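You operate a simulated robot arm through the tools that you are given. There is no shell and no other tool. Be economical: measure what you need, move in short steps, check, and stop when the job is done.

You are at the controls of a simulated two-armed robot. One attempt, no reset.

JOB
Stand the red-banded small ream in the paper drawer and dry it to 30 %.
Fine: in the slot next to the green-banded one; shut the drawer, set the knob, wait for the DRY lamp, switch off. Set down upright: red-banded small ream.
Where things are to end (x, y in the base frame): red-banded small ream within 0.05 m of [0.73, -0.28].

Only the result counts: the job must be done as asked and must still hold three seconds after the hand-in. Knocking over, shifting, dropping, spilling or breaking anything else fails it.

ROBOT AND FRAMES
Two 7-joint arms with fingered hands on one trunk, on a base that drives. Base frame: it is fixed to the floor where the robot stands at the start and does not move with it; the origin is under the middle of the robot, x ahead of it, y to its left, z up; the surface under the hand at the start is at about z = 0.904. Lengths are in m, angles in rad, forces in N, time in s.
The left shoulder is at the start at [0.021, 0.208, 1.348], the right one opposite. Places, roughly: black tester switch [0.6, -0.3, 0.9]; dryer knob [0.8, -0.1, 0.9]; dryer switch [0.7, -0.2, 0.9]; inside of the paper drawer [0.7, -0.4, 0.5]; paper drawer [0.7, -0.3, 0.6]; paper dryer [0.9, -0.2, 1]. Payload 5 kg a hand.
The tool frame of a hand sits at the grasp point between the pads (the TCP): z along the fingers, y along the line on which they close. The tips reach 0.048 m beyond it. Largest opening 0.16 m; the body of the gripper starts 0.056 m behind the TCP. The gripper is a hand of 4 fingers: y runs from the thumb to the fingers, the wrist lies at [-0.026, -0.142, -0.252] in the tool frame.
Orientation is that of the tool frame in the base frame, as [roll, pitch, yaw] about the fixed x, y, z axes, in that order (R = Rz(yaw) Ry(pitch) Rx(roll)). With the fingers straight down and the wrist toward the robot, the tool's x, y and z point along [0, 1, 0], [1, 0, 0] and [0, 0, -1] of the base frame.

CONTROLS
- The arms move only by the tool servo_tool. It takes "left_steps", "right_steps" or both (then of equal length, played together; a hand with none holds still); each is a list of rows, each a list of 6 numbers: the shift along the tool's x, y, z in m, then the turn, a rotation vector about the tool's x, y, z in rad. In form: [[dx, dy, dz, wx, wy, wz], ...]. A call has 1 to 20 rows; each row is the pose to reach, as a shift and turn from the pose commanded when the call began, along the tool's axes at that moment. Each row takes 0.2 s and may step no farther than 0.05 m and 0.15 rad from the row before; otherwise, the whole call is refused. Where a pose cannot be reached the arm comes as near as it can. A force on the tool above 40 N (or 10 N above the force at the start of the call, whichever is more), or a blocked arm, ends the call early, and 0.2 s more pass. In this call time passes only in rows, and 0.2 s behind the last. It gives the time, the measured TCP pose, the force on the tool (base axes), the opening and the grip force at its end, in the units of the frame above (readings bear some noise), with the torque about the TCP (base axes, N m) and any sound that the robot's microphone picked up, and new pictures: "show" is both (left out), scene, wrist or none (wrist: the cameras of the hands that moved).
- Cameras (640 x 400 px; columns grow to the right, rows downward): "scene" is now at [0.0631, -0.0504, 1.5101]; the picture's right is [-0.68, -0.73, 0.00], its down [-0.59, 0.55, -0.58] and it looks along [0.43, -0.40, -0.81] (base axes); focal length 214 px, centre (320, 200). "left" rides on the left gripper at [-0.087, -0.133, -0.189] in its tool frame; the picture's right is [-0.83, -0.26, 0.49], its down [0.51, -0.71, 0.49] and it looks along [0.22, 0.66, 0.72] (tool axes); focal length 238 px, centre (320, 200). "right" rides on the right gripper at [0.087, -0.133, -0.189] in its tool frame; the picture's right is [-0.83, 0.26, -0.49], its down [-0.51, -0.71, 0.49] and it looks along [-0.22, 0.66, 0.72] (tool axes); focal length 238 px, centre (320, 200). There is no depth. A picture from a camera that has moved, and an enlarged one, comes with that camera's place and axes in the base frame and with its lens.
- slide_trunk(by): slides the trunk up (or, below 0, down) by that many m; the arms and the scene camera ride with it, the base frame stays. It gives what a move gives, with no picture.
- roll_base(legs): drives the robot by 1 to 6 legs, each [ahead, left, turn to the left] in m, m and rad, along the robot's own axes; the way and the turn of a leg run together, so that a leg with both is an arc; at most 1.5 m and 3.142 rad a leg. The arms and the cameras ride along, it lands a little off, and it stops where it bumps. It gives what a move gives, and a new picture of the scene camera.
- finger_targets(index, middle, ring, thumb_bend, thumb_turn, hand): sets how far each is bent, from 0 (flat) to 100 (curled in); at 30 the hand is open as for a grip, at 70 the pads meet at the TCP. One left out holds its place. A second passes; each finger stops where it meets its share of the squeeze, and holds until it gets a number again. It is the only way to open and close the hand. It gives what a move gives, with no picture; readings hold the bend of each and the force on the fingers (four entries, about 0 where the hand has none), thumb and palm. thumb_turn goes from beside the hand (0) to across from the fingers (100), as for a grip.
- turn_head(pan, tilt): turns the head with the scene camera to pan (to the left, within 1.501 rad either way) and tilt (down, from -0.506 to 1.204), counted from straight ahead of the robot. It gives what a move gives, and a new picture of the scene camera.
- close_up(camera, box): a new picture of the part [left, top, right, bottom] of that camera's present view, enlarged. The clock stands still meanwhile.
- hand_in(): hands the job in; it is judged then, once.

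Go step by step. Nothing tells you exact positions but the pictures and the camera data: compare them with the known pose of the tool, close in by small moves and look again before you grip or let go. The budget is 120 turns and 260 pictures, counting those below and the enlarged ones. Unless the task says otherwise, let go and move clear before handing in.

The tools are called after ">>>" by a JSON object that holds its "name" and its "arguments". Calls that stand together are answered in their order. servo_tool: Moves the arms, as the interface text tells. Its arguments: {"type":"object","properties":{"left_steps":{"type":"array"},"right_steps":{"type":"array"},"show":{"type":"string","enum":["both","scene","wrist","none"]}},"required":[]} The other tools are called the same way: slide_trunk (by) slides the trunk up or down; finger_targets (index, middle, ring, thumb_bend, thumb_turn, hand) moves the fingers one by one; roll_base (legs) drives the base; turn_head (pan, tilt) turns the head that bears the scene camera; close_up (camera, box) takes an enlarged picture of a part of a camera's view; hand_in () hands the job in.

At the start:

```text
t: 0.0
left_eef_pos: [0.6894, -0.0893, 1.2693]
left_ee_rot: [-3.141, 0.0, 1.571]
left_contact_force: [-0.6, 1.1, -0.7]
left_moment: [-0.07, 0.04, 0.03]
left_gripper_width: 0.1596
left_finger_force: 0.2
left_shape: jaw
left_bend: [30.0, 30.0, 30.0, 30.0, 98.0]
left_finger forces: [0.1, 0.1, 0.0, 0.0, 0.0, 0.0]
right_eef_pos: [0.3972, -0.5647, 1.1543]
right_ee_rot: [-3.14, 0.001, 1.571]
right_contact_force: [-0.5, -0.1, 0.1]
right_moment: [0.0, 0.02, 0.01]
right_gripper_width: 0.1596
right_finger_force: 0.0
right_shape: jaw
right_bend: [30.0, 30.0, 30.0, 30.0, 98.0]
right_finger forces: [0.0, 0.1, 0.0, 0.1, 0.0, 0.1]
trunk travel left (down, up): [-0.35, 0.34]
robot x, y, heading: [-0.0016, 0.0022, -0.001]
head pan, tilt: [-0.749, 0.948]
```

scene: 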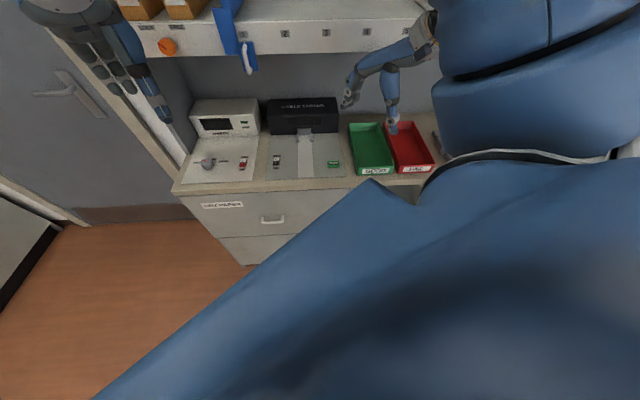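
right: 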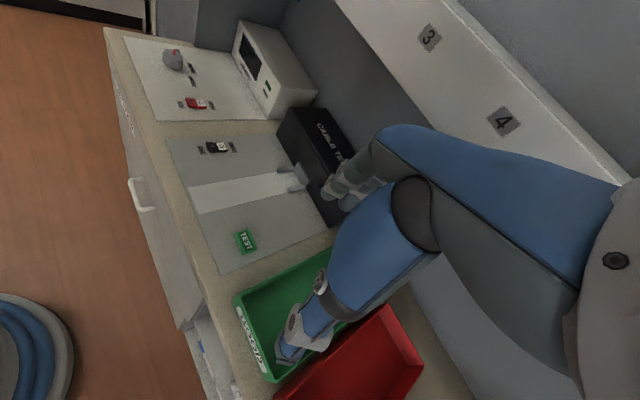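
left: 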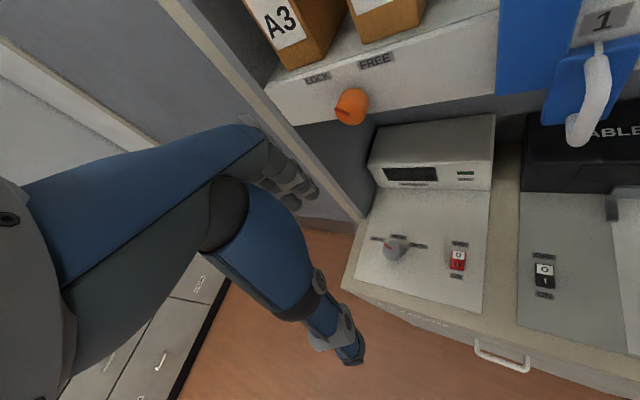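

I see the counter with the dryer (knob, red switch), the tester, two trays, and a shelf above with boxes and a LOCK/FREE knob. I don't see the reams yet, so I'll look around with the head.

>>> {"name": "turn_head", "arguments": {"pan": -0.3, "tilt": 0.4}}

>>> {"name": "turn_head", "arguments": {"pan": -1.2, "tilt": 0.5}}

>>> {"name": "turn_head", "arguments": {"pan": 0.9, "tilt": 0.6}}

```text
t: 1.0
left_eef_pos: [0.6908, -0.0895, 1.2693]
left_ee_rot: [3.14, 0.0, 1.571]
left_contact_force: [-0.1, -0.9, -1.1]
left_moment: [0.03, 0.01, 0.03]
left_gripper_width: 0.1595
left_finger_force: 0.1
left_shape: jaw
left_bend: [30.0, 30.0, 30.0, 30.0, 98.0]
left_finger forces: [0.0, 0.1, 0.0, 0.1, 0.1, 0.0]
right_eef_pos: [0.3978, -0.5654, 1.1533]
right_ee_rot: [-3.141, 0.0, 1.571]
right_contact_force: [-0.1, 0.9, -0.5]
right_moment: [-0.03, 0.0, 0.0]
right_gripper_width: 0.1596
right_finger_force: 0.1
right_shape: jaw
right_bend: [30.0, 30.0, 30.0, 30.0, 98.0]
right_finger forces: [0.1, 0.0, 0.0, 0.0, 0.1, 0.1]
trunk travel left (down, up): [-0.35, 0.34]
robot x, y, heading: [0.0039, 0.0004, -0.003]
head pan, tilt: [-0.3, 0.4]
camera scene: at [0.0983, -0.0283, 1.5566], right [-0.3, -0.96, 0.0], down [-0.37, 0.12, -0.92], along [0.88, -0.27, -0.39], focal length 214 px, centre (320, 200)
```

scene: 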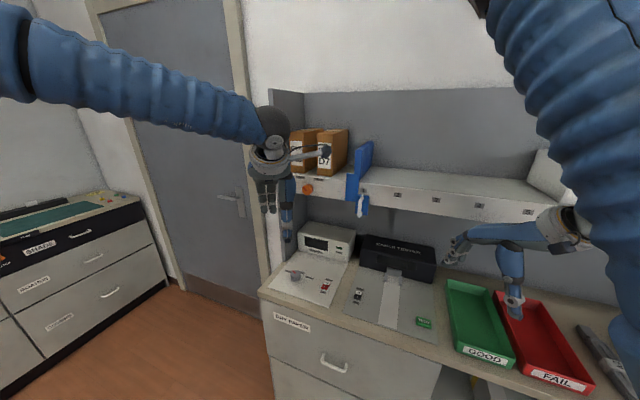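

```text
t: 2.2
left_eef_pos: [0.6906, -0.0905, 1.2683]
left_ee_rot: [-3.141, 0.0, 1.571]
left_contact_force: [-0.2, -0.3, 0.1]
left_moment: [0.01, -0.01, -0.02]
left_gripper_width: 0.1598
left_finger_force: 0.1
left_shape: jaw
left_bend: [30.0, 30.0, 30.0, 30.0, 98.0]
left_finger forces: [0.1, 0.1, 0.0, 0.0, 0.0, 0.0]
right_eef_pos: [0.3989, -0.5658, 1.1534]
right_ee_rot: [-3.141, 0.002, 1.57]
right_contact_force: [-0.6, 0.4, -0.5]
right_moment: [-0.01, -0.01, -0.02]
right_gripper_width: 0.1597
right_finger_force: 0.0
right_shape: jaw
right_bend: [30.0, 30.0, 30.0, 30.0, 98.0]
right_finger forces: [0.1, 0.0, 0.1, 0.1, 0.0, 0.0]
trunk travel left (down, up): [-0.35, 0.34]
robot x, y, heading: [0.0008, -0.0023, 0.0]
head pan, tilt: [-1.201, 0.499]
camera scene: at [0.0428, -0.0857, 1.5476], right [-0.93, -0.36, 0.0], down [-0.17, 0.45, -0.88], along [0.32, -0.82, -0.48], focal length 214 px, centre (320, 200)
```

scene: 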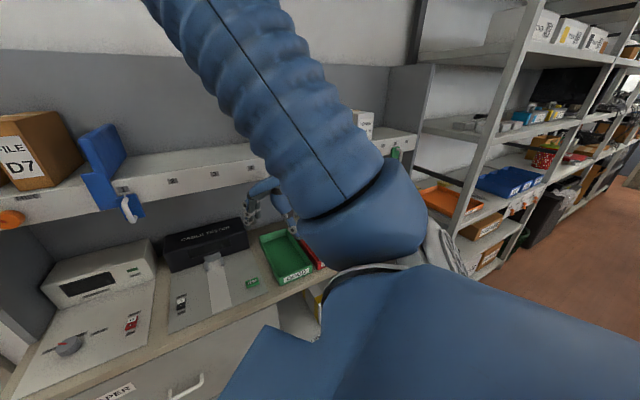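

```text
t: 4.2
left_eef_pos: [0.6912, -0.0905, 1.2698]
left_ee_rot: [-3.141, 0.0, 1.57]
left_contact_force: [-0.7, 0.5, 0.1]
left_moment: [0.01, -0.03, 0.03]
left_gripper_width: 0.1596
left_finger_force: 0.0
left_shape: jaw
left_bend: [30.0, 30.0, 30.0, 30.0, 98.0]
left_finger forces: [0.0, 0.0, 0.0, 0.0, 0.0, 0.0]
right_eef_pos: [0.3993, -0.5654, 1.154]
right_ee_rot: [-3.141, 0.0, 1.571]
right_contact_force: [-0.4, -0.3, 0.3]
right_moment: [0.03, -0.02, 0.04]
right_gripper_width: 0.16
right_finger_force: 0.1
right_shape: jaw
right_bend: [30.0, 30.0, 30.0, 30.0, 98.0]
right_finger forces: [0.0, 0.0, 0.1, 0.0, 0.1, 0.0]
trunk travel left (down, up): [-0.35, 0.34]
robot x, y, heading: [-0.0001, 0.0004, -0.002]
head pan, tilt: [0.901, 0.6]
camera scene: at [0.0648, 0.0684, 1.5385], right [0.78, -0.62, 0.0], down [-0.35, -0.44, -0.83], along [0.51, 0.65, -0.56], focal length 214 px, centre (320, 200)
```

scene: 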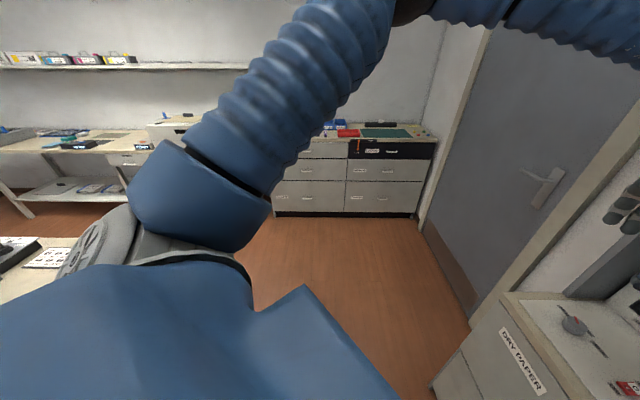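

The ream isn't obvious yet. I'll look at the rest of the bench and enlarge the candidates.

>>> {"name": "turn_head", "arguments": {"pan": -0.7, "tilt": 0.3}}

>>> {"name": "close_up", "arguments": {"camera": "scene", "box": [0, 150, 320, 350]}}

>>> {"name": "close_up", "arguments": {"camera": "scene", "box": [320, 100, 640, 300]}}

>>> {"name": "turn_head", "arguments": {"pan": 0.3, "tilt": 0.2}}

>>> {"name": "turn_head", "arguments": {"pan": -1.5, "tilt": 0.3}}

>>> {"name": "turn_head", "arguments": {"pan": 1.5, "tilt": 0.4}}

```text
t: 5.8
left_eef_pos: [0.6907, -0.0907, 1.2682]
left_ee_rot: [3.141, 0.001, 1.571]
left_contact_force: [0.2, 0.8, 0.3]
left_moment: [0.02, 0.0, 0.01]
left_gripper_width: 0.1594
left_finger_force: 0.1
left_shape: jaw
left_bend: [30.0, 30.0, 30.0, 30.0, 98.0]
left_finger forces: [0.1, 0.0, 0.0, 0.0, 0.1, 0.0]
right_eef_pos: [0.398, -0.5646, 1.1533]
right_ee_rot: [3.141, 0.001, 1.571]
right_contact_force: [0.3, 1.0, -0.6]
right_moment: [-0.02, -0.02, 0.0]
right_gripper_width: 0.1596
right_finger_force: 0.1
right_shape: jaw
right_bend: [30.0, 30.0, 30.0, 30.0, 98.0]
right_finger forces: [0.0, 0.0, 0.0, 0.0, 0.0, 0.0]
trunk travel left (down, up): [-0.35, 0.34]
robot x, y, heading: [-0.0018, -0.0008, -0.004]
head pan, tilt: [-0.7, 0.3]
camera scene: at [0.0813, -0.061, 1.5659], right [-0.64, -0.77, 0.0], down [-0.23, 0.19, -0.96], along [0.73, -0.61, -0.3], focal length 214 px, centre (320, 200)
```

scene: 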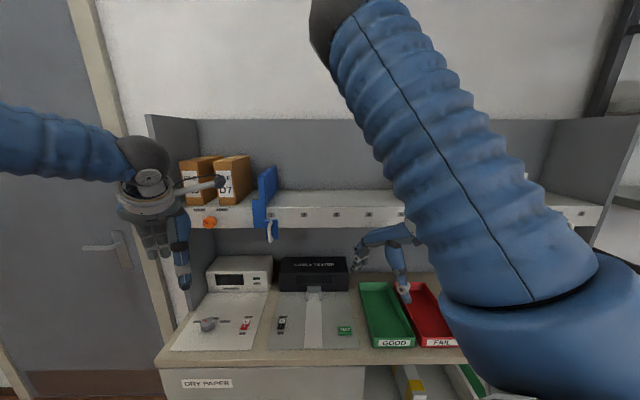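

```text
2.00 times, centred on (160, 250) of scene
camera zoom: at [0.0813, -0.061, 1.5659], right [-0.64, -0.77, 0.0], down [-0.23, 0.19, -0.96], along [0.73, -0.61, -0.3], focal length 429 px, centre (640, 100)
```

zoom: 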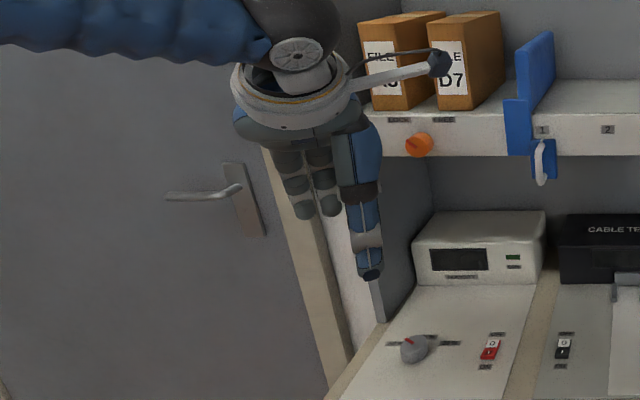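

```text
2.00 times, centred on (480, 200) of scene
camera zoom: at [0.0813, -0.061, 1.5659], right [-0.64, -0.77, 0.0], down [-0.23, 0.19, -0.96], along [0.73, -0.61, -0.3], focal length 429 px, centre (0, 200)
```

zoom: 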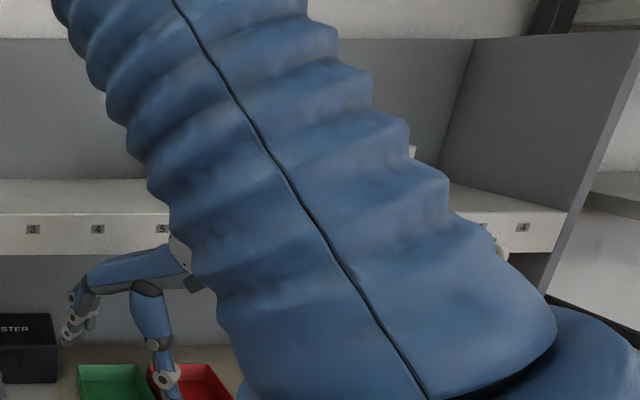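

```text
t: 7.1
left_eef_pos: [0.6902, -0.0898, 1.2686]
left_ee_rot: [3.141, -0.001, 1.571]
left_contact_force: [0.1, 0.6, 0.2]
left_moment: [-0.01, 0.02, 0.03]
left_gripper_width: 0.1594
left_finger_force: 0.1
left_shape: jaw
left_bend: [30.0, 30.0, 30.0, 30.0, 98.0]
left_finger forces: [0.0, 0.0, 0.0, 0.0, 0.1, 0.0]
right_eef_pos: [0.3986, -0.5652, 1.1528]
right_ee_rot: [3.141, -0.002, 1.57]
right_contact_force: [-0.1, -0.3, -1.1]
right_moment: [0.01, 0.01, -0.02]
right_gripper_width: 0.1596
right_finger_force: 0.2
right_shape: jaw
right_bend: [30.0, 30.0, 30.0, 30.0, 98.0]
right_finger forces: [0.0, 0.0, 0.1, 0.0, 0.0, 0.0]
trunk travel left (down, up): [-0.35, 0.34]
robot x, y, heading: [0.0002, 0.0017, 0.001]
head pan, tilt: [0.3, 0.201]
camera scene: at [0.0989, 0.0266, 1.5752], right [0.29, -0.96, 0.0], down [-0.19, -0.06, -0.98], along [0.94, 0.29, -0.2], focal length 214 px, centre (320, 200)
```

scene: 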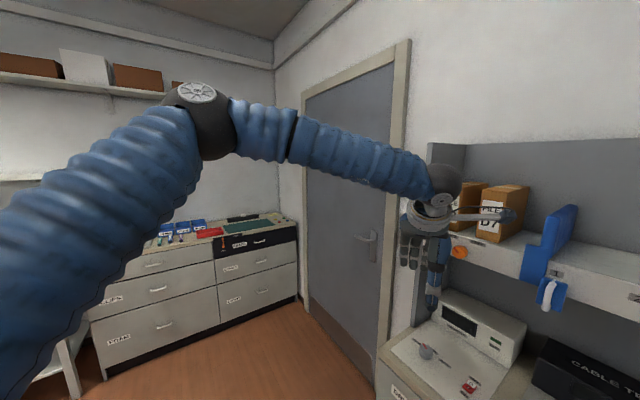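

```text
t: 8.9
left_eef_pos: [0.6911, -0.09, 1.269]
left_ee_rot: [3.141, 0.0, 1.57]
left_contact_force: [-0.4, -0.3, 0.9]
left_moment: [0.03, 0.04, -0.02]
left_gripper_width: 0.1595
left_finger_force: 0.0
left_shape: jaw
left_bend: [30.0, 30.0, 30.0, 30.0, 98.0]
left_finger forces: [0.0, 0.0, 0.0, 0.0, 0.0, 0.1]
right_eef_pos: [0.3982, -0.5654, 1.1532]
right_ee_rot: [3.14, 0.002, 1.572]
right_contact_force: [-0.9, 0.6, -0.4]
right_moment: [-0.01, 0.03, 0.01]
right_gripper_width: 0.1596
right_finger_force: 0.2
right_shape: jaw
right_bend: [30.0, 30.0, 30.0, 30.0, 98.0]
right_finger forces: [0.0, 0.0, 0.0, 0.0, 0.0, 0.1]
trunk travel left (down, up): [-0.35, 0.34]
robot x, y, heading: [0.0026, 0.0012, 0.001]
head pan, tilt: [-1.499, 0.3]
camera scene: at [0.0166, -0.094, 1.566], right [-1.0, -0.07, 0.0], down [-0.02, 0.3, -0.96], along [0.07, -0.95, -0.3], focal length 214 px, centre (320, 200)
```

scene: 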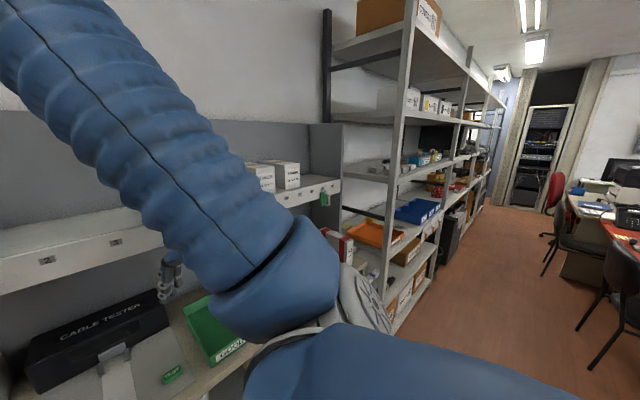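

```text
t: 11.5
left_eef_pos: [0.6911, -0.0905, 1.2693]
left_ee_rot: [-3.14, 0.0, 1.571]
left_contact_force: [0.5, -1.0, 0.0]
left_moment: [0.01, 0.02, -0.02]
left_gripper_width: 0.1598
left_finger_force: 0.1
left_shape: jaw
left_bend: [30.0, 30.0, 30.0, 30.0, 98.0]
left_finger forces: [0.1, 0.0, 0.1, 0.0, 0.0, 0.0]
right_eef_pos: [0.398, -0.5647, 1.1534]
right_ee_rot: [3.141, -0.001, 1.572]
right_contact_force: [0.2, 0.8, -0.2]
right_moment: [-0.02, 0.0, 0.01]
right_gripper_width: 0.1594
right_finger_force: 0.1
right_shape: jaw
right_bend: [30.0, 30.0, 30.0, 30.0, 98.0]
right_finger forces: [0.0, 0.0, 0.2, 0.1, 0.0, 0.0]
trunk travel left (down, up): [-0.35, 0.34]
robot x, y, heading: [-0.0, -0.002, 0.008]
head pan, tilt: [1.499, 0.4]
camera scene: at [0.0165, 0.0915, 1.5567], right [1.0, -0.07, 0.0], down [-0.03, -0.39, -0.92], along [0.07, 0.92, -0.39], focal length 214 px, centre (320, 200)
```

scene: 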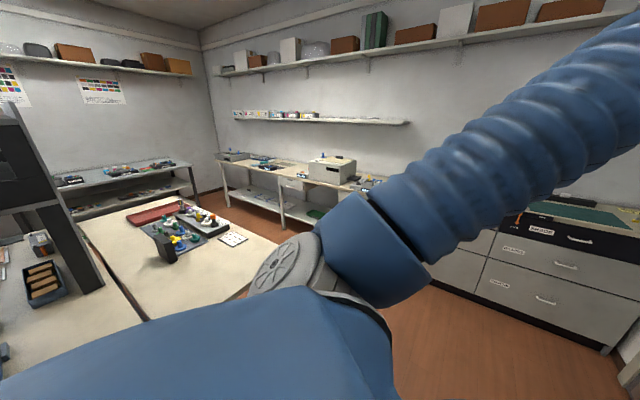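

In the far-right view there's a red/white item at the bench's right end. I'll zoom in there.

>>> {"name": "turn_head", "arguments": {"pan": -1.5, "tilt": 0.5}}

>>> {"name": "close_up", "arguments": {"camera": "scene", "box": [230, 90, 430, 215]}}

```text
t: 14.1
left_eef_pos: [0.691, -0.0908, 1.2689]
left_ee_rot: [-3.141, -0.001, 1.571]
left_contact_force: [0.3, 0.0, 0.2]
left_moment: [-0.01, 0.0, 0.0]
left_gripper_width: 0.1595
left_finger_force: 0.1
left_shape: jaw
left_bend: [30.0, 30.0, 30.0, 30.0, 98.0]
left_finger forces: [0.1, 0.1, 0.1, 0.0, 0.0, 0.0]
right_eef_pos: [0.3984, -0.5643, 1.1536]
right_ee_rot: [3.14, -0.002, 1.57]
right_contact_force: [0.1, 0.1, 0.3]
right_moment: [0.01, -0.02, 0.0]
right_gripper_width: 0.1589
right_finger_force: 0.0
right_shape: jaw
right_bend: [30.0, 30.0, 30.0, 30.0, 98.0]
right_finger forces: [0.1, 0.0, 0.0, 0.1, 0.0, 0.0]
trunk travel left (down, up): [-0.35, 0.34]
robot x, y, heading: [-0.0003, 0.0003, -0.002]
head pan, tilt: [-1.499, 0.499]
camera scene: at [0.0164, -0.0916, 1.5476], right [-1.0, -0.07, 0.0], down [-0.03, 0.48, -0.88], along [0.06, -0.88, -0.48], focal length 214 px, centre (320, 200)
```

scene: 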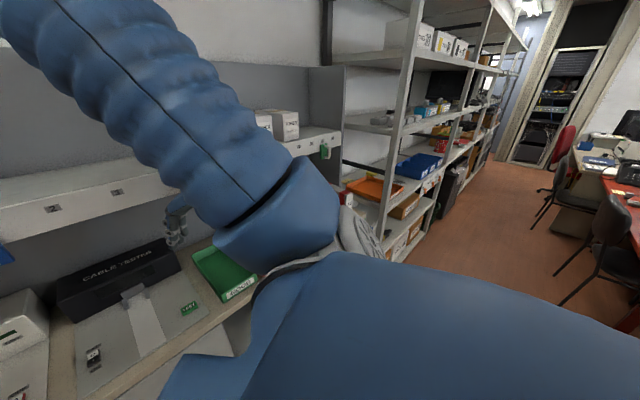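

```text
3.20 times, centred on (330, 152) of scene
camera zoom: at [0.0164, -0.0916, 1.5476], right [-1.0, -0.07, 0.0], down [-0.03, 0.48, -0.88], along [0.06, -0.88, -0.48], focal length 686 px, centre (288, 352)
```

zoom: 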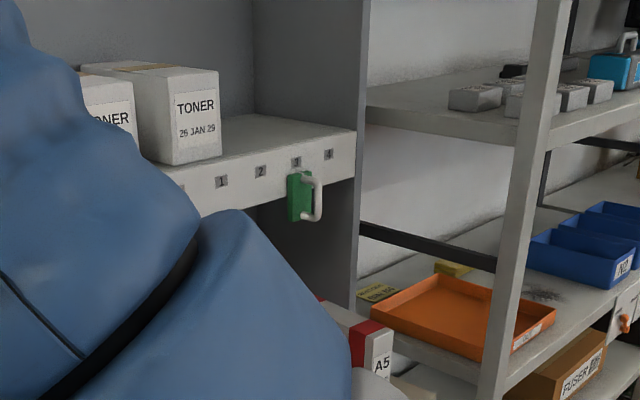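

A red-banded ream labelled A5 shows at the right, hidden by the arm. I'll turn the base to the right to see it.

>>> {"name": "roll_base", "arguments": {"legs": [[0, 0, -0.6]]}}

>>> {"name": "turn_head", "arguments": {"pan": -0.9, "tilt": 0.7}}

>>> {"name": "turn_head", "arguments": {"pan": -0.2, "tilt": 0.6}}

```text
t: 15.6
left_eef_pos: [0.6297, -0.2959, 1.2688]
left_ee_rot: [-3.141, -0.018, 1.269]
left_contact_force: [-9.1, 15.7, 4.3]
left_moment: [-0.48, -0.56, 1.29]
left_gripper_width: 0.1579
left_finger_force: 0.0
left_shape: jaw
left_bend: [32.0, 31.0, 30.0, 30.0, 97.0]
left_finger forces: [4.5, 13.2, 0.0, 0.0, 0.0, 0.1]
right_eef_pos: [0.1903, -0.6629, 1.1543]
right_ee_rot: [-3.141, 0.0, 1.237]
right_contact_force: [0.4, -2.0, -1.0]
right_moment: [0.03, 0.01, 0.03]
right_gripper_width: 0.1597
right_finger_force: 0.1
right_shape: jaw
right_bend: [30.0, 30.0, 30.0, 30.0, 98.0]
right_finger forces: [0.0, 0.0, 0.1, 0.0, 0.0, 0.0]
trunk travel left (down, up): [-0.35, 0.34]
robot x, y, heading: [0.0, -0.0003, -0.332]
head pan, tilt: [-1.499, 0.499]
stopped in leg 1: the force on the tool passed its limit at 79 N (the readings are from after the stop); the commanded pose is now the measured one
camera scene: at [-0.0158, -0.0903, 1.5476], right [-0.97, 0.26, 0.0], down [0.12, 0.46, -0.88], along [-0.23, -0.85, -0.48], focal length 214 px, centre (320, 200)
```

scene: 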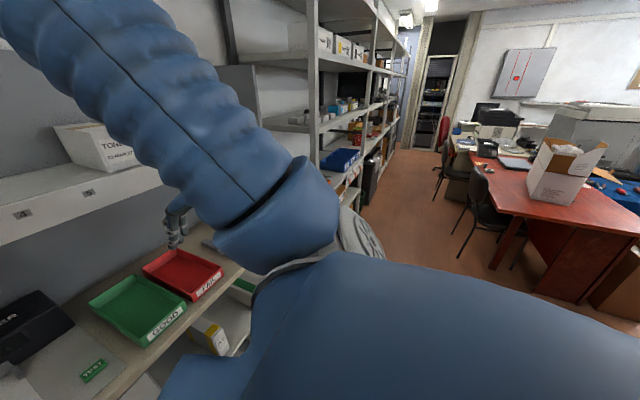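

```text
t: 16.6
left_eef_pos: [0.6296, -0.2958, 1.2685]
left_ee_rot: [-3.14, -0.015, 1.266]
left_contact_force: [-10.1, 16.1, 3.8]
left_moment: [-0.49, -0.5, 1.23]
left_gripper_width: 0.1576
left_finger_force: 0.1
left_shape: jaw
left_bend: [32.0, 31.0, 30.0, 30.0, 97.0]
left_finger forces: [5.3, 12.3, 0.0, 0.1, 0.0, 0.1]
right_eef_pos: [0.1895, -0.6617, 1.1558]
right_ee_rot: [-3.141, 0.004, 1.238]
right_contact_force: [-0.3, 0.5, 0.1]
right_moment: [0.04, 0.0, 0.01]
right_gripper_width: 0.16
right_finger_force: 0.2
right_shape: jaw
right_bend: [30.0, 30.0, 30.0, 30.0, 98.0]
right_finger forces: [0.0, 0.0, 0.0, 0.1, 0.0, 0.0]
trunk travel left (down, up): [-0.35, 0.34]
robot x, y, heading: [-0.0006, -0.0006, -0.331]
head pan, tilt: [-0.901, 0.7]
camera scene: at [0.036, -0.0817, 1.53], right [-0.94, -0.33, 0.0], down [-0.21, 0.61, -0.77], along [0.25, -0.72, -0.64], focal length 214 px, centre (320, 200)
```

scene: 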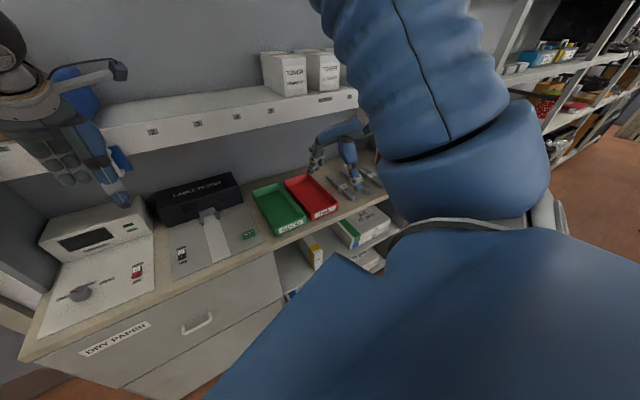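

```text
t: 17.7
left_eef_pos: [0.6307, -0.2985, 1.2683]
left_ee_rot: [-3.137, -0.018, 1.266]
left_contact_force: [-9.6, 11.7, 1.0]
left_moment: [-0.33, -0.27, 0.82]
left_gripper_width: 0.1577
left_finger_force: 0.0
left_shape: jaw
left_bend: [32.0, 31.0, 30.0, 30.0, 97.0]
left_finger forces: [5.8, 8.7, 0.0, 0.0, 0.0, 0.0]
right_eef_pos: [0.1904, -0.6638, 1.1534]
right_ee_rot: [-3.141, 0.001, 1.237]
right_contact_force: [-0.2, -0.5, 0.0]
right_moment: [0.04, 0.02, 0.01]
right_gripper_width: 0.1601
right_finger_force: 0.1
right_shape: jaw
right_bend: [30.0, 30.0, 30.0, 30.0, 98.0]
right_finger forces: [0.0, 0.0, 0.1, 0.0, 0.1, 0.0]
trunk travel left (down, up): [-0.35, 0.34]
robot x, y, heading: [-0.0039, 0.0024, -0.339]
head pan, tilt: [-0.201, 0.6]
camera scene: at [0.0842, -0.0472, 1.5386], right [-0.51, -0.86, 0.0], down [-0.49, 0.29, -0.83], along [0.71, -0.42, -0.56], focal length 214 px, centre (320, 200)
```

scene: 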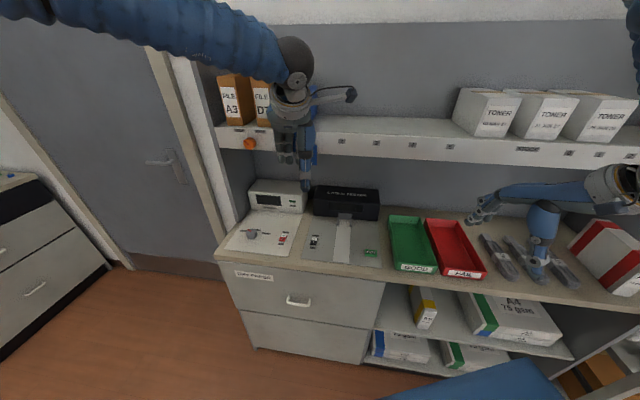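

The left fingers touched the blue slider's handle. I'll turn back a little to release it, then check that it's still in place.

>>> {"name": "roll_base", "arguments": {"legs": [[0, 0, 0.15]]}}

>>> {"name": "close_up", "arguments": {"camera": "scene", "box": [180, 50, 420, 200]}}

>>> {"name": "close_up", "arguments": {"camera": "left", "box": [0, 0, 640, 400]}}

>>> {"name": "close_up", "arguments": {"camera": "scene", "box": [400, 150, 640, 300]}}

```text
t: 18.7
left_eef_pos: [0.6686, -0.1995, 1.2676]
left_ee_rot: [-3.137, -0.017, 1.419]
left_contact_force: [-0.3, 1.5, -0.3]
left_moment: [-0.09, 0.02, -0.03]
left_gripper_width: 0.16
left_finger_force: 0.0
left_shape: jaw
left_bend: [30.0, 30.0, 30.0, 30.0, 97.0]
left_finger forces: [0.0, 0.1, 0.0, 0.0, 0.0, 0.0]
right_eef_pos: [0.2902, -0.626, 1.1549]
right_ee_rot: [-3.14, 0.002, 1.386]
right_contact_force: [-0.2, 0.3, 0.9]
right_moment: [-0.09, 0.04, 0.01]
right_gripper_width: 0.1597
right_finger_force: 0.0
right_shape: jaw
right_bend: [30.0, 30.0, 30.0, 30.0, 98.0]
right_finger forces: [0.0, 0.1, 0.0, 0.0, 0.0, 0.0]
trunk travel left (down, up): [-0.35, 0.34]
robot x, y, heading: [0.0004, 0.0048, -0.18]
head pan, tilt: [-0.201, 0.6]
camera scene: at [0.0923, -0.0341, 1.5385], right [-0.37, -0.93, 0.0], down [-0.52, 0.21, -0.82], along [0.77, -0.31, -0.57], focal length 214 px, centre (320, 200)
```

scene: 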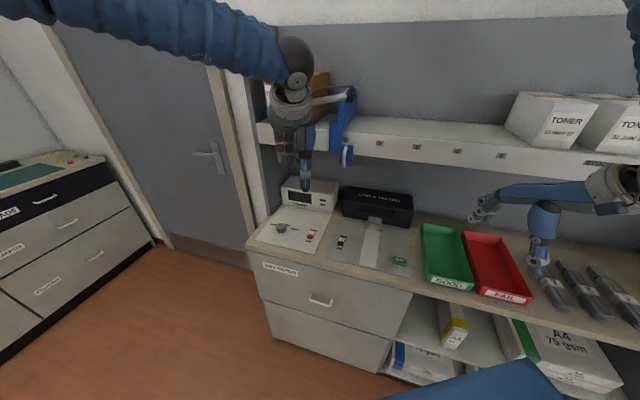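

```text
2.67 times, centred on (300, 125) of scene
camera zoom: at [0.0923, -0.0341, 1.5385], right [-0.37, -0.93, 0.0], down [-0.52, 0.21, -0.82], along [0.77, -0.31, -0.57], focal length 572 px, centre (373, 400)
```

zoom: 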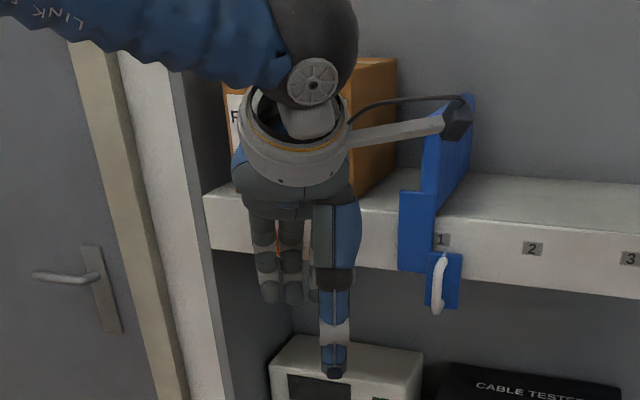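

```text
1.00 times, centred on (320, 200) of left (not enlarged: the box is as wide or as high as the picture)
camera zoom: at [0.5245, -0.2675, 1.4545], right [-0.38, -0.78, -0.5], down [-0.62, 0.62, -0.48], along [0.68, 0.13, -0.72], focal length 238 px, centre (320, 200)
```

zoom: 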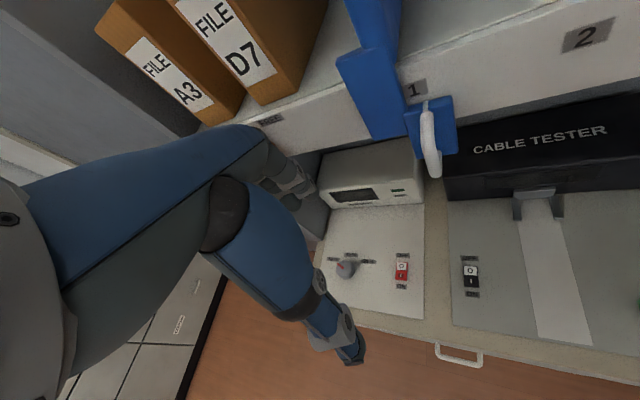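

```text
2.67 times, centred on (520, 225) of scene
camera zoom: at [0.0923, -0.0341, 1.5385], right [-0.37, -0.93, 0.0], down [-0.52, 0.21, -0.82], along [0.77, -0.31, -0.57], focal length 572 px, centre (-213, 133)
```

zoom: 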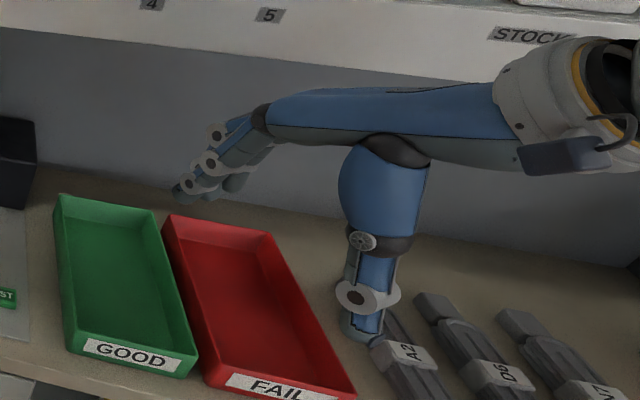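

The slider still sits at mark 1. The bench runs diagonally, with its front facing heading ≈ -0.75, and the red-banded box stands at its right end. I'll retract the left hand, then turn to face the bench.

>>> {"name": "servo_tool", "arguments": {"left_steps": [[0.0, -0.05, -0.02, 0, 0, 0], [0.0, -0.1, -0.04, 0, 0, 0], [0.0, -0.15, -0.06, 0, 0, 0], [0.0, -0.2, -0.08, 0, 0, 0]], "show": "none"}}

>>> {"name": "roll_base", "arguments": {"legs": [[0, 0, -0.57]]}}

>>> {"name": "turn_head", "arguments": {"pan": -0.6, "tilt": 0.6}}

```text
refused: row 1 steps farther than a row can; nothing moved
```

```text
t: 19.9
left_eef_pos: [0.6294, -0.3004, 1.266]
left_ee_rot: [-3.136, -0.033, 1.27]
left_contact_force: [-7.8, 15.1, 3.8]
left_moment: [-0.52, -0.47, 1.15]
left_gripper_width: 0.1576
left_finger_force: 0.1
left_shape: jaw
left_bend: [32.0, 30.0, 30.0, 30.0, 97.0]
left_finger forces: [6.9, 11.5, 0.1, 0.0, 0.0, 0.0]
right_eef_pos: [0.1748, -0.6679, 1.1527]
right_ee_rot: [3.142, 0.003, 1.212]
right_contact_force: [1.2, -1.4, 1.1]
right_moment: [0.02, 0.02, 0.03]
right_gripper_width: 0.1596
right_finger_force: 0.1
right_shape: jaw
right_bend: [30.0, 30.0, 30.0, 30.0, 98.0]
right_finger forces: [0.1, 0.0, 0.0, 0.0, 0.0, 0.1]
trunk travel left (down, up): [-0.35, 0.34]
robot x, y, heading: [-0.0038, 0.0052, -0.353]
head pan, tilt: [-0.201, 0.6]
stopped in leg 1: the force on the tool passed its limit at 71 N (the readings are from after the stop); the commanded pose is now the measured one
camera scene: at [0.0829, -0.0493, 1.5386], right [-0.53, -0.85, 0.0], down [-0.48, 0.3, -0.83], along [0.7, -0.44, -0.56], focal length 214 px, centre (320, 200)
```

scene: 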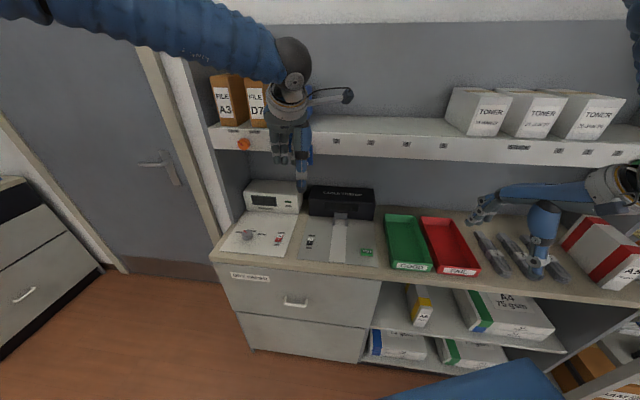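

```text
t: 20.8
left_eef_pos: [0.628, -0.3016, 1.2665]
left_ee_rot: [-3.134, -0.031, 1.267]
left_contact_force: [-7.9, 14.1, 2.5]
left_moment: [-0.5, -0.39, 1.08]
left_gripper_width: 0.1579
left_finger_force: 0.0
left_shape: jaw
left_bend: [33.0, 30.0, 30.0, 30.0, 97.0]
left_finger forces: [7.2, 10.9, 0.0, 0.1, 0.0, 0.1]
right_eef_pos: [0.1744, -0.6661, 1.1549]
right_ee_rot: [-3.141, 0.0, 1.213]
right_contact_force: [-0.6, 0.9, -0.7]
right_moment: [-0.01, 0.02, -0.02]
right_gripper_width: 0.16
right_finger_force: 0.0
right_shape: jaw
right_bend: [30.0, 30.0, 30.0, 30.0, 98.0]
right_finger forces: [0.0, 0.0, 0.0, 0.0, 0.0, 0.0]
trunk travel left (down, up): [-0.35, 0.34]
robot x, y, heading: [0.0026, 0.0009, -0.363]
head pan, tilt: [-0.6, 0.6]
camera scene: at [0.059, -0.0738, 1.5386], right [-0.82, -0.58, 0.0], down [-0.33, 0.46, -0.83], along [0.48, -0.68, -0.56], focal length 214 px, centre (320, 200)
```

scene: 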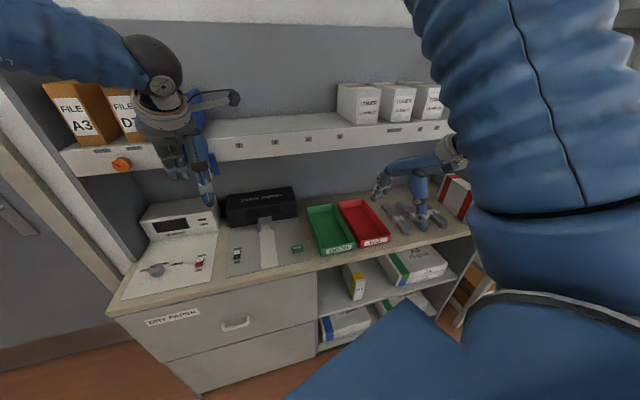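

My retract was refused for step length, and the turn touched the handle again. I'll turn back first, and no longer chain calls that depend on each other.

>>> {"name": "roll_base", "arguments": {"legs": [[0, 0, 0.16]]}}

```text
t: 21.8
left_eef_pos: [0.6704, -0.1981, 1.2639]
left_ee_rot: [-3.136, -0.032, 1.43]
left_contact_force: [0.2, 1.3, -1.0]
left_moment: [-0.11, 0.01, -0.01]
left_gripper_width: 0.1598
left_finger_force: 0.0
left_shape: jaw
left_bend: [30.0, 30.0, 30.0, 30.0, 97.0]
left_finger forces: [0.0, 0.0, 0.0, 0.1, 0.0, 0.0]
right_eef_pos: [0.2819, -0.6307, 1.1536]
right_ee_rot: [-3.14, 0.0, 1.376]
right_contact_force: [0.3, 0.8, 0.8]
right_moment: [-0.08, 0.03, -0.03]
right_gripper_width: 0.1598
right_finger_force: 0.1
right_shape: jaw
right_bend: [30.0, 30.0, 30.0, 30.0, 98.0]
right_finger forces: [0.0, 0.1, 0.1, 0.0, 0.1, 0.0]
trunk travel left (down, up): [-0.35, 0.34]
robot x, y, heading: [0.0017, -0.0015, -0.202]
head pan, tilt: [-0.6, 0.6]
camera scene: at [0.0722, -0.064, 1.5385], right [-0.71, -0.7, 0.0], down [-0.4, 0.4, -0.83], along [0.58, -0.59, -0.56], focal length 214 px, centre (320, 200)
```

scene: 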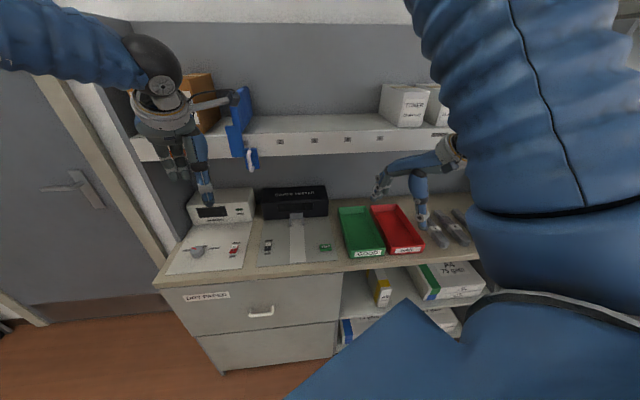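

Clear again. I'll pull the left hand back.

>>> {"name": "servo_tool", "arguments": {"left_steps": [[0.0, -0.045, 0, 0, 0, 0], [0.0, -0.09, 0, 0, 0, 0], [0.0, -0.135, 0, 0, 0, 0], [0.0, -0.18, 0, 0, 0, 0], [0.0, -0.22, 0, 0, 0, 0]], "show": "none"}}

```text
t: 23.0
left_eef_pos: [0.4506, -0.1671, 1.2687]
left_ee_rot: [-3.138, -0.035, 1.429]
left_contact_force: [-0.7, -0.6, -0.2]
left_moment: [-0.04, -0.1, 0.01]
left_gripper_width: 0.16
left_finger_force: 0.0
left_shape: jaw
left_bend: [30.0, 30.0, 30.0, 30.0, 97.0]
left_finger forces: [0.0, 0.1, 0.1, 0.1, 0.0, 0.0]
right_eef_pos: [0.2802, -0.6322, 1.1546]
right_ee_rot: [-3.141, 0.0, 1.374]
right_contact_force: [-0.4, -0.5, 0.3]
right_moment: [0.02, -0.05, -0.04]
right_gripper_width: 0.1596
right_finger_force: 0.1
right_shape: jaw
right_bend: [30.0, 30.0, 30.0, 30.0, 98.0]
right_finger forces: [0.1, 0.0, 0.0, 0.0, 0.0, 0.0]
trunk travel left (down, up): [-0.35, 0.34]
robot x, y, heading: [-0.0026, 0.002, -0.196]
head pan, tilt: [-0.6, 0.6]
```

The left hand is retracted. Now I'll turn to face the bench.

>>> {"name": "roll_base", "arguments": {"legs": [[0, 0, -0.55]]}}

>>> {"name": "turn_head", "arguments": {"pan": -0.7, "tilt": 0.5}}

>>> {"name": "turn_head", "arguments": {"pan": 0.2, "tilt": 0.7}}

```text
t: 25.0
left_eef_pos: [0.2952, -0.3823, 1.2687]
left_ee_rot: [-3.135, -0.033, 0.869]
left_contact_force: [0.2, 0.1, 0.4]
left_moment: [0.01, 0.0, 0.01]
left_gripper_width: 0.1601
left_finger_force: 0.2
left_shape: jaw
left_bend: [30.0, 30.0, 30.0, 30.0, 97.0]
left_finger forces: [0.0, 0.0, 0.0, 0.0, 0.2, 0.0]
right_eef_pos: [-0.0969, -0.6848, 1.1538]
right_ee_rot: [-3.141, -0.001, 0.816]
right_contact_force: [-0.4, 0.3, 0.2]
right_moment: [0.03, -0.07, 0.0]
right_gripper_width: 0.1598
right_finger_force: 0.0
right_shape: jaw
right_bend: [30.0, 30.0, 30.0, 30.0, 98.0]
right_finger forces: [0.0, 0.0, 0.1, 0.1, 0.1, 0.0]
trunk travel left (down, up): [-0.35, 0.34]
robot x, y, heading: [-0.0022, 0.001, -0.752]
head pan, tilt: [-0.6, 0.6]
camera scene: at [0.0255, -0.0937, 1.5385], right [-0.98, -0.21, 0.0], down [-0.12, 0.55, -0.82], along [0.18, -0.81, -0.57], focal length 214 px, centre (320, 200)
```

scene: 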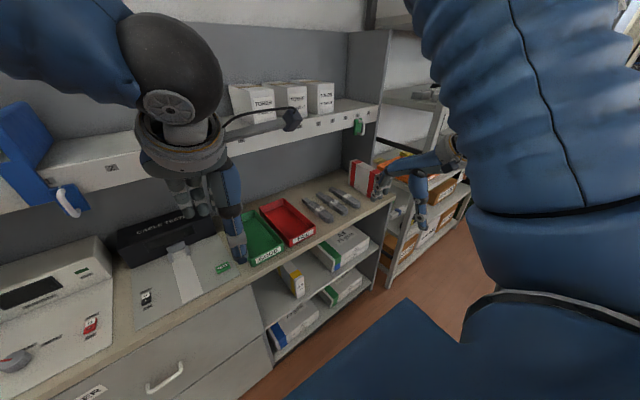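

```text
t: 25.6
left_eef_pos: [0.2942, -0.3804, 1.2683]
left_ee_rot: [-3.135, -0.033, 0.87]
left_contact_force: [0.2, 0.2, 0.3]
left_moment: [-0.01, 0.02, 0.02]
left_gripper_width: 0.16
left_finger_force: 0.0
left_shape: jaw
left_bend: [30.0, 30.0, 30.0, 30.0, 97.0]
left_finger forces: [0.0, 0.0, 0.1, 0.1, 0.1, 0.1]
right_eef_pos: [-0.0972, -0.6843, 1.1529]
right_ee_rot: [-3.14, 0.001, 0.817]
right_contact_force: [0.3, 0.8, -0.2]
right_moment: [0.01, -0.01, -0.02]
right_gripper_width: 0.16
right_finger_force: 0.1
right_shape: jaw
right_bend: [30.0, 30.0, 30.0, 30.0, 98.0]
right_finger forces: [0.0, 0.0, 0.1, 0.1, 0.1, 0.0]
trunk travel left (down, up): [-0.35, 0.34]
robot x, y, heading: [-0.0011, 0.002, -0.756]
head pan, tilt: [-0.7, 0.499]
camera scene: at [0.0176, -0.0976, 1.5475], right [-0.99, -0.12, 0.0], down [-0.06, 0.48, -0.88], along [0.1, -0.87, -0.48], focal length 214 px, centre (320, 200)
```

scene: 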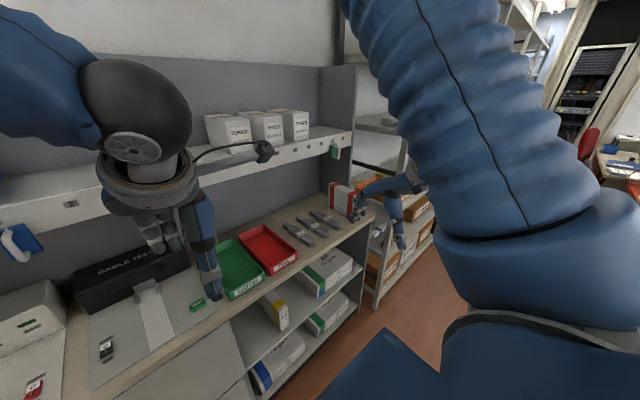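

```text
t: 26.8
left_eef_pos: [0.2958, -0.382, 1.2676]
left_ee_rot: [-3.135, -0.034, 0.868]
left_contact_force: [0.0, 0.3, -0.2]
left_moment: [-0.03, -0.01, 0.0]
left_gripper_width: 0.1601
left_finger_force: 0.0
left_shape: jaw
left_bend: [30.0, 30.0, 30.0, 30.0, 97.0]
left_finger forces: [0.0, 0.1, 0.1, 0.1, 0.0, 0.0]
right_eef_pos: [-0.0962, -0.6839, 1.1542]
right_ee_rot: [-3.14, -0.001, 0.818]
right_contact_force: [-0.1, -0.1, 0.1]
right_moment: [0.01, -0.01, 0.01]
right_gripper_width: 0.1599
right_finger_force: 0.1
right_shape: jaw
right_bend: [30.0, 30.0, 30.0, 30.0, 98.0]
right_finger forces: [0.0, 0.1, 0.0, 0.0, 0.0, 0.0]
trunk travel left (down, up): [-0.35, 0.34]
robot x, y, heading: [0.0048, 0.0023, -0.754]
head pan, tilt: [0.201, 0.7]
camera scene: at [0.0792, -0.0519, 1.5299], right [-0.53, -0.85, 0.0], down [-0.55, 0.34, -0.76], along [0.65, -0.4, -0.64], focal length 214 px, centre (320, 200)
```

scene: 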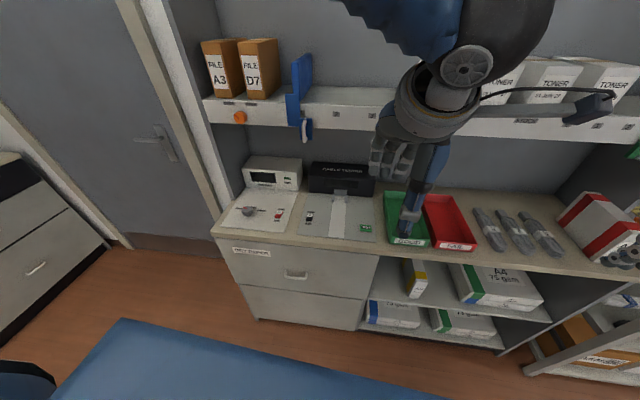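

I'll zoom in on the red-banded item(s) and the dryer panel.

>>> {"name": "close_up", "arguments": {"camera": "scene", "box": [540, 170, 640, 280]}}

>>> {"name": "close_up", "arguments": {"camera": "scene", "box": [210, 140, 390, 290]}}

>>> {"name": "close_up", "arguments": {"camera": "right", "box": [0, 0, 640, 400]}}

```text
3.64 times, centred on (590, 225) of scene
camera zoom: at [0.0792, -0.0519, 1.5299], right [-0.53, -0.85, 0.0], down [-0.55, 0.34, -0.76], along [0.65, -0.4, -0.64], focal length 780 px, centre (-662, 109)
```

zoom: 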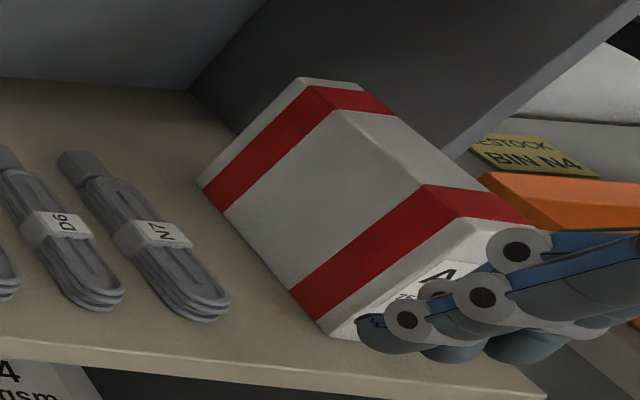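

```text
2.67 times, centred on (300, 215) of scene
camera zoom: at [0.0792, -0.0519, 1.5299], right [-0.53, -0.85, 0.0], down [-0.55, 0.34, -0.76], along [0.65, -0.4, -0.64], focal length 572 px, centre (373, 160)
```

zoom: 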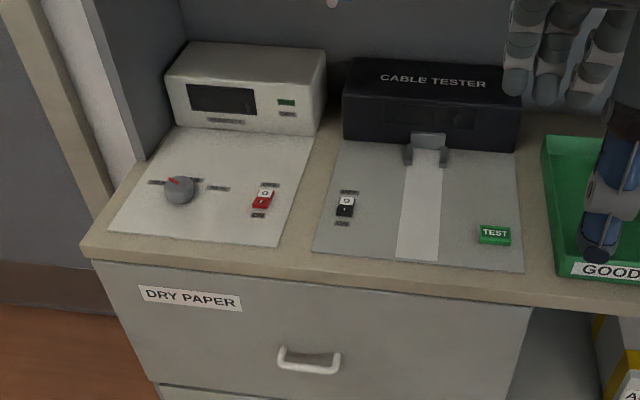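

```text
1.00 times, centred on (320, 200) of right (not enlarged: the box is as wide or as high as the picture)
camera zoom: at [-0.1329, -0.5298, 1.3425], right [-0.38, -0.79, 0.49], down [-0.86, 0.12, -0.49], along [0.33, -0.61, -0.72], focal length 238 px, centre (320, 200)
```

zoom: 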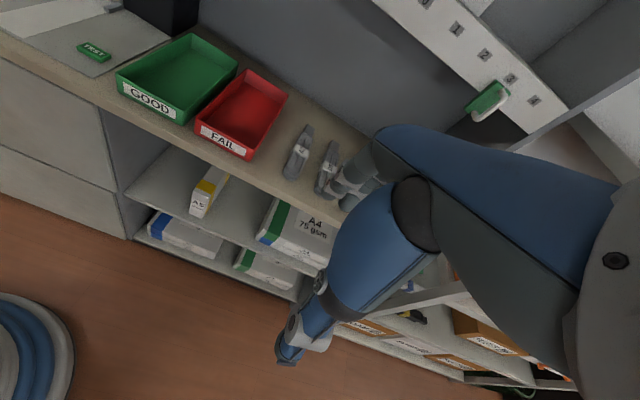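

A single A5 ream with red bands stands at the right end of the bench. I'll shift the base right to reach it.

>>> {"name": "roll_base", "arguments": {"legs": [[0, -0.45, 0]]}}

>>> {"name": "turn_head", "arguments": {"pan": -0.5, "tilt": 0.7}}

```text
t: 29.6
left_eef_pos: [-0.0156, -0.71, 1.2681]
left_ee_rot: [-3.136, -0.035, 0.865]
left_contact_force: [0.0, 0.6, -0.1]
left_moment: [0.03, -0.02, 0.01]
left_gripper_width: 0.1602
left_finger_force: 0.1
left_shape: jaw
left_bend: [30.0, 30.0, 30.0, 30.0, 97.0]
left_finger forces: [0.0, 0.0, 0.0, 0.0, 0.0, 0.0]
right_eef_pos: [-0.4084, -1.0134, 1.1531]
right_ee_rot: [-3.138, -0.001, 0.812]
right_contact_force: [-0.3, -0.6, -1.0]
right_moment: [0.01, -0.02, 0.0]
right_gripper_width: 0.1599
right_finger_force: 0.1
right_shape: jaw
right_bend: [30.0, 30.0, 30.0, 30.0, 98.0]
right_finger forces: [0.0, 0.0, 0.0, 0.1, 0.0, 0.0]
trunk travel left (down, up): [-0.35, 0.34]
robot x, y, heading: [-0.3084, -0.3307, -0.757]
head pan, tilt: [0.201, 0.7]
camera scene: at [-0.2306, -0.3804, 1.5299], right [-0.53, -0.85, 0.0], down [-0.55, 0.34, -0.76], along [0.65, -0.4, -0.64], focal length 214 px, centre (320, 200)
```

scene: 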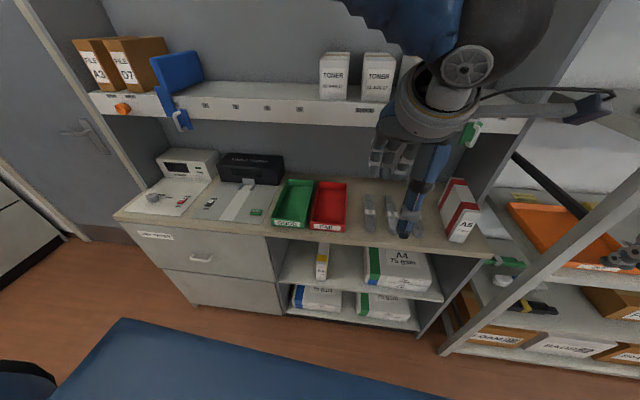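

```text
t: 30.6
left_eef_pos: [-0.0164, -0.7079, 1.2676]
left_ee_rot: [-3.134, -0.033, 0.865]
left_contact_force: [0.4, 0.0, 0.3]
left_moment: [0.04, -0.01, -0.03]
left_gripper_width: 0.16
left_finger_force: 0.0
left_shape: jaw
left_bend: [30.0, 30.0, 30.0, 30.0, 97.0]
left_finger forces: [0.1, 0.1, 0.0, 0.0, 0.1, 0.0]
right_eef_pos: [-0.4084, -1.0111, 1.1532]
right_ee_rot: [-3.139, -0.001, 0.813]
right_contact_force: [-0.3, -1.1, 0.3]
right_moment: [0.02, 0.0, -0.03]
right_gripper_width: 0.1598
right_finger_force: 0.1
right_shape: jaw
right_bend: [30.0, 30.0, 30.0, 30.0, 98.0]
right_finger forces: [0.1, 0.0, 0.0, 0.1, 0.0, 0.0]
trunk travel left (down, up): [-0.35, 0.34]
robot x, y, heading: [-0.3096, -0.325, -0.759]
head pan, tilt: [-0.499, 0.7]
camera scene: at [-0.2761, -0.4161, 1.5298], right [-0.95, -0.31, 0.0], down [-0.2, 0.61, -0.76], along [0.24, -0.73, -0.64], focal length 214 px, centre (320, 200)
```

scene: 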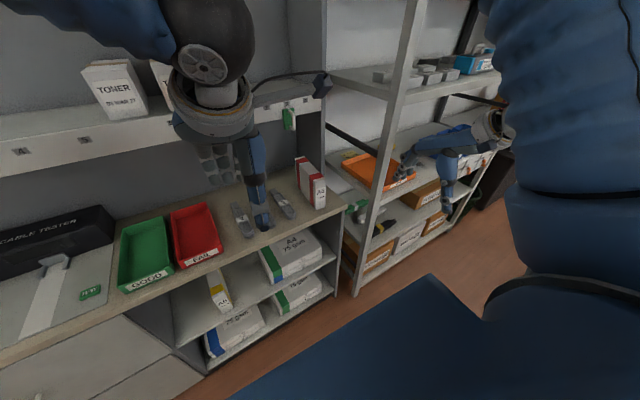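

I'll enlarge the ream to measure its size and orientation.

>>> {"name": "close_up", "arguments": {"camera": "scene", "box": [265, 135, 361, 225]}}

```text
4.44 times, centred on (313, 180) of scene
camera zoom: at [-0.2761, -0.4161, 1.5298], right [-0.95, -0.31, 0.0], down [-0.2, 0.61, -0.76], along [0.24, -0.73, -0.64], focal length 953 px, centre (351, 289)
```

zoom: 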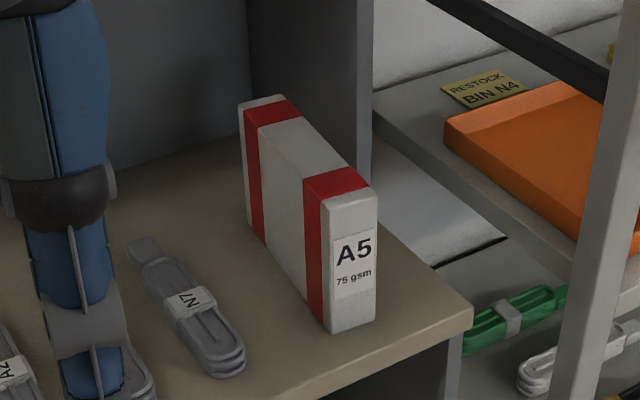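

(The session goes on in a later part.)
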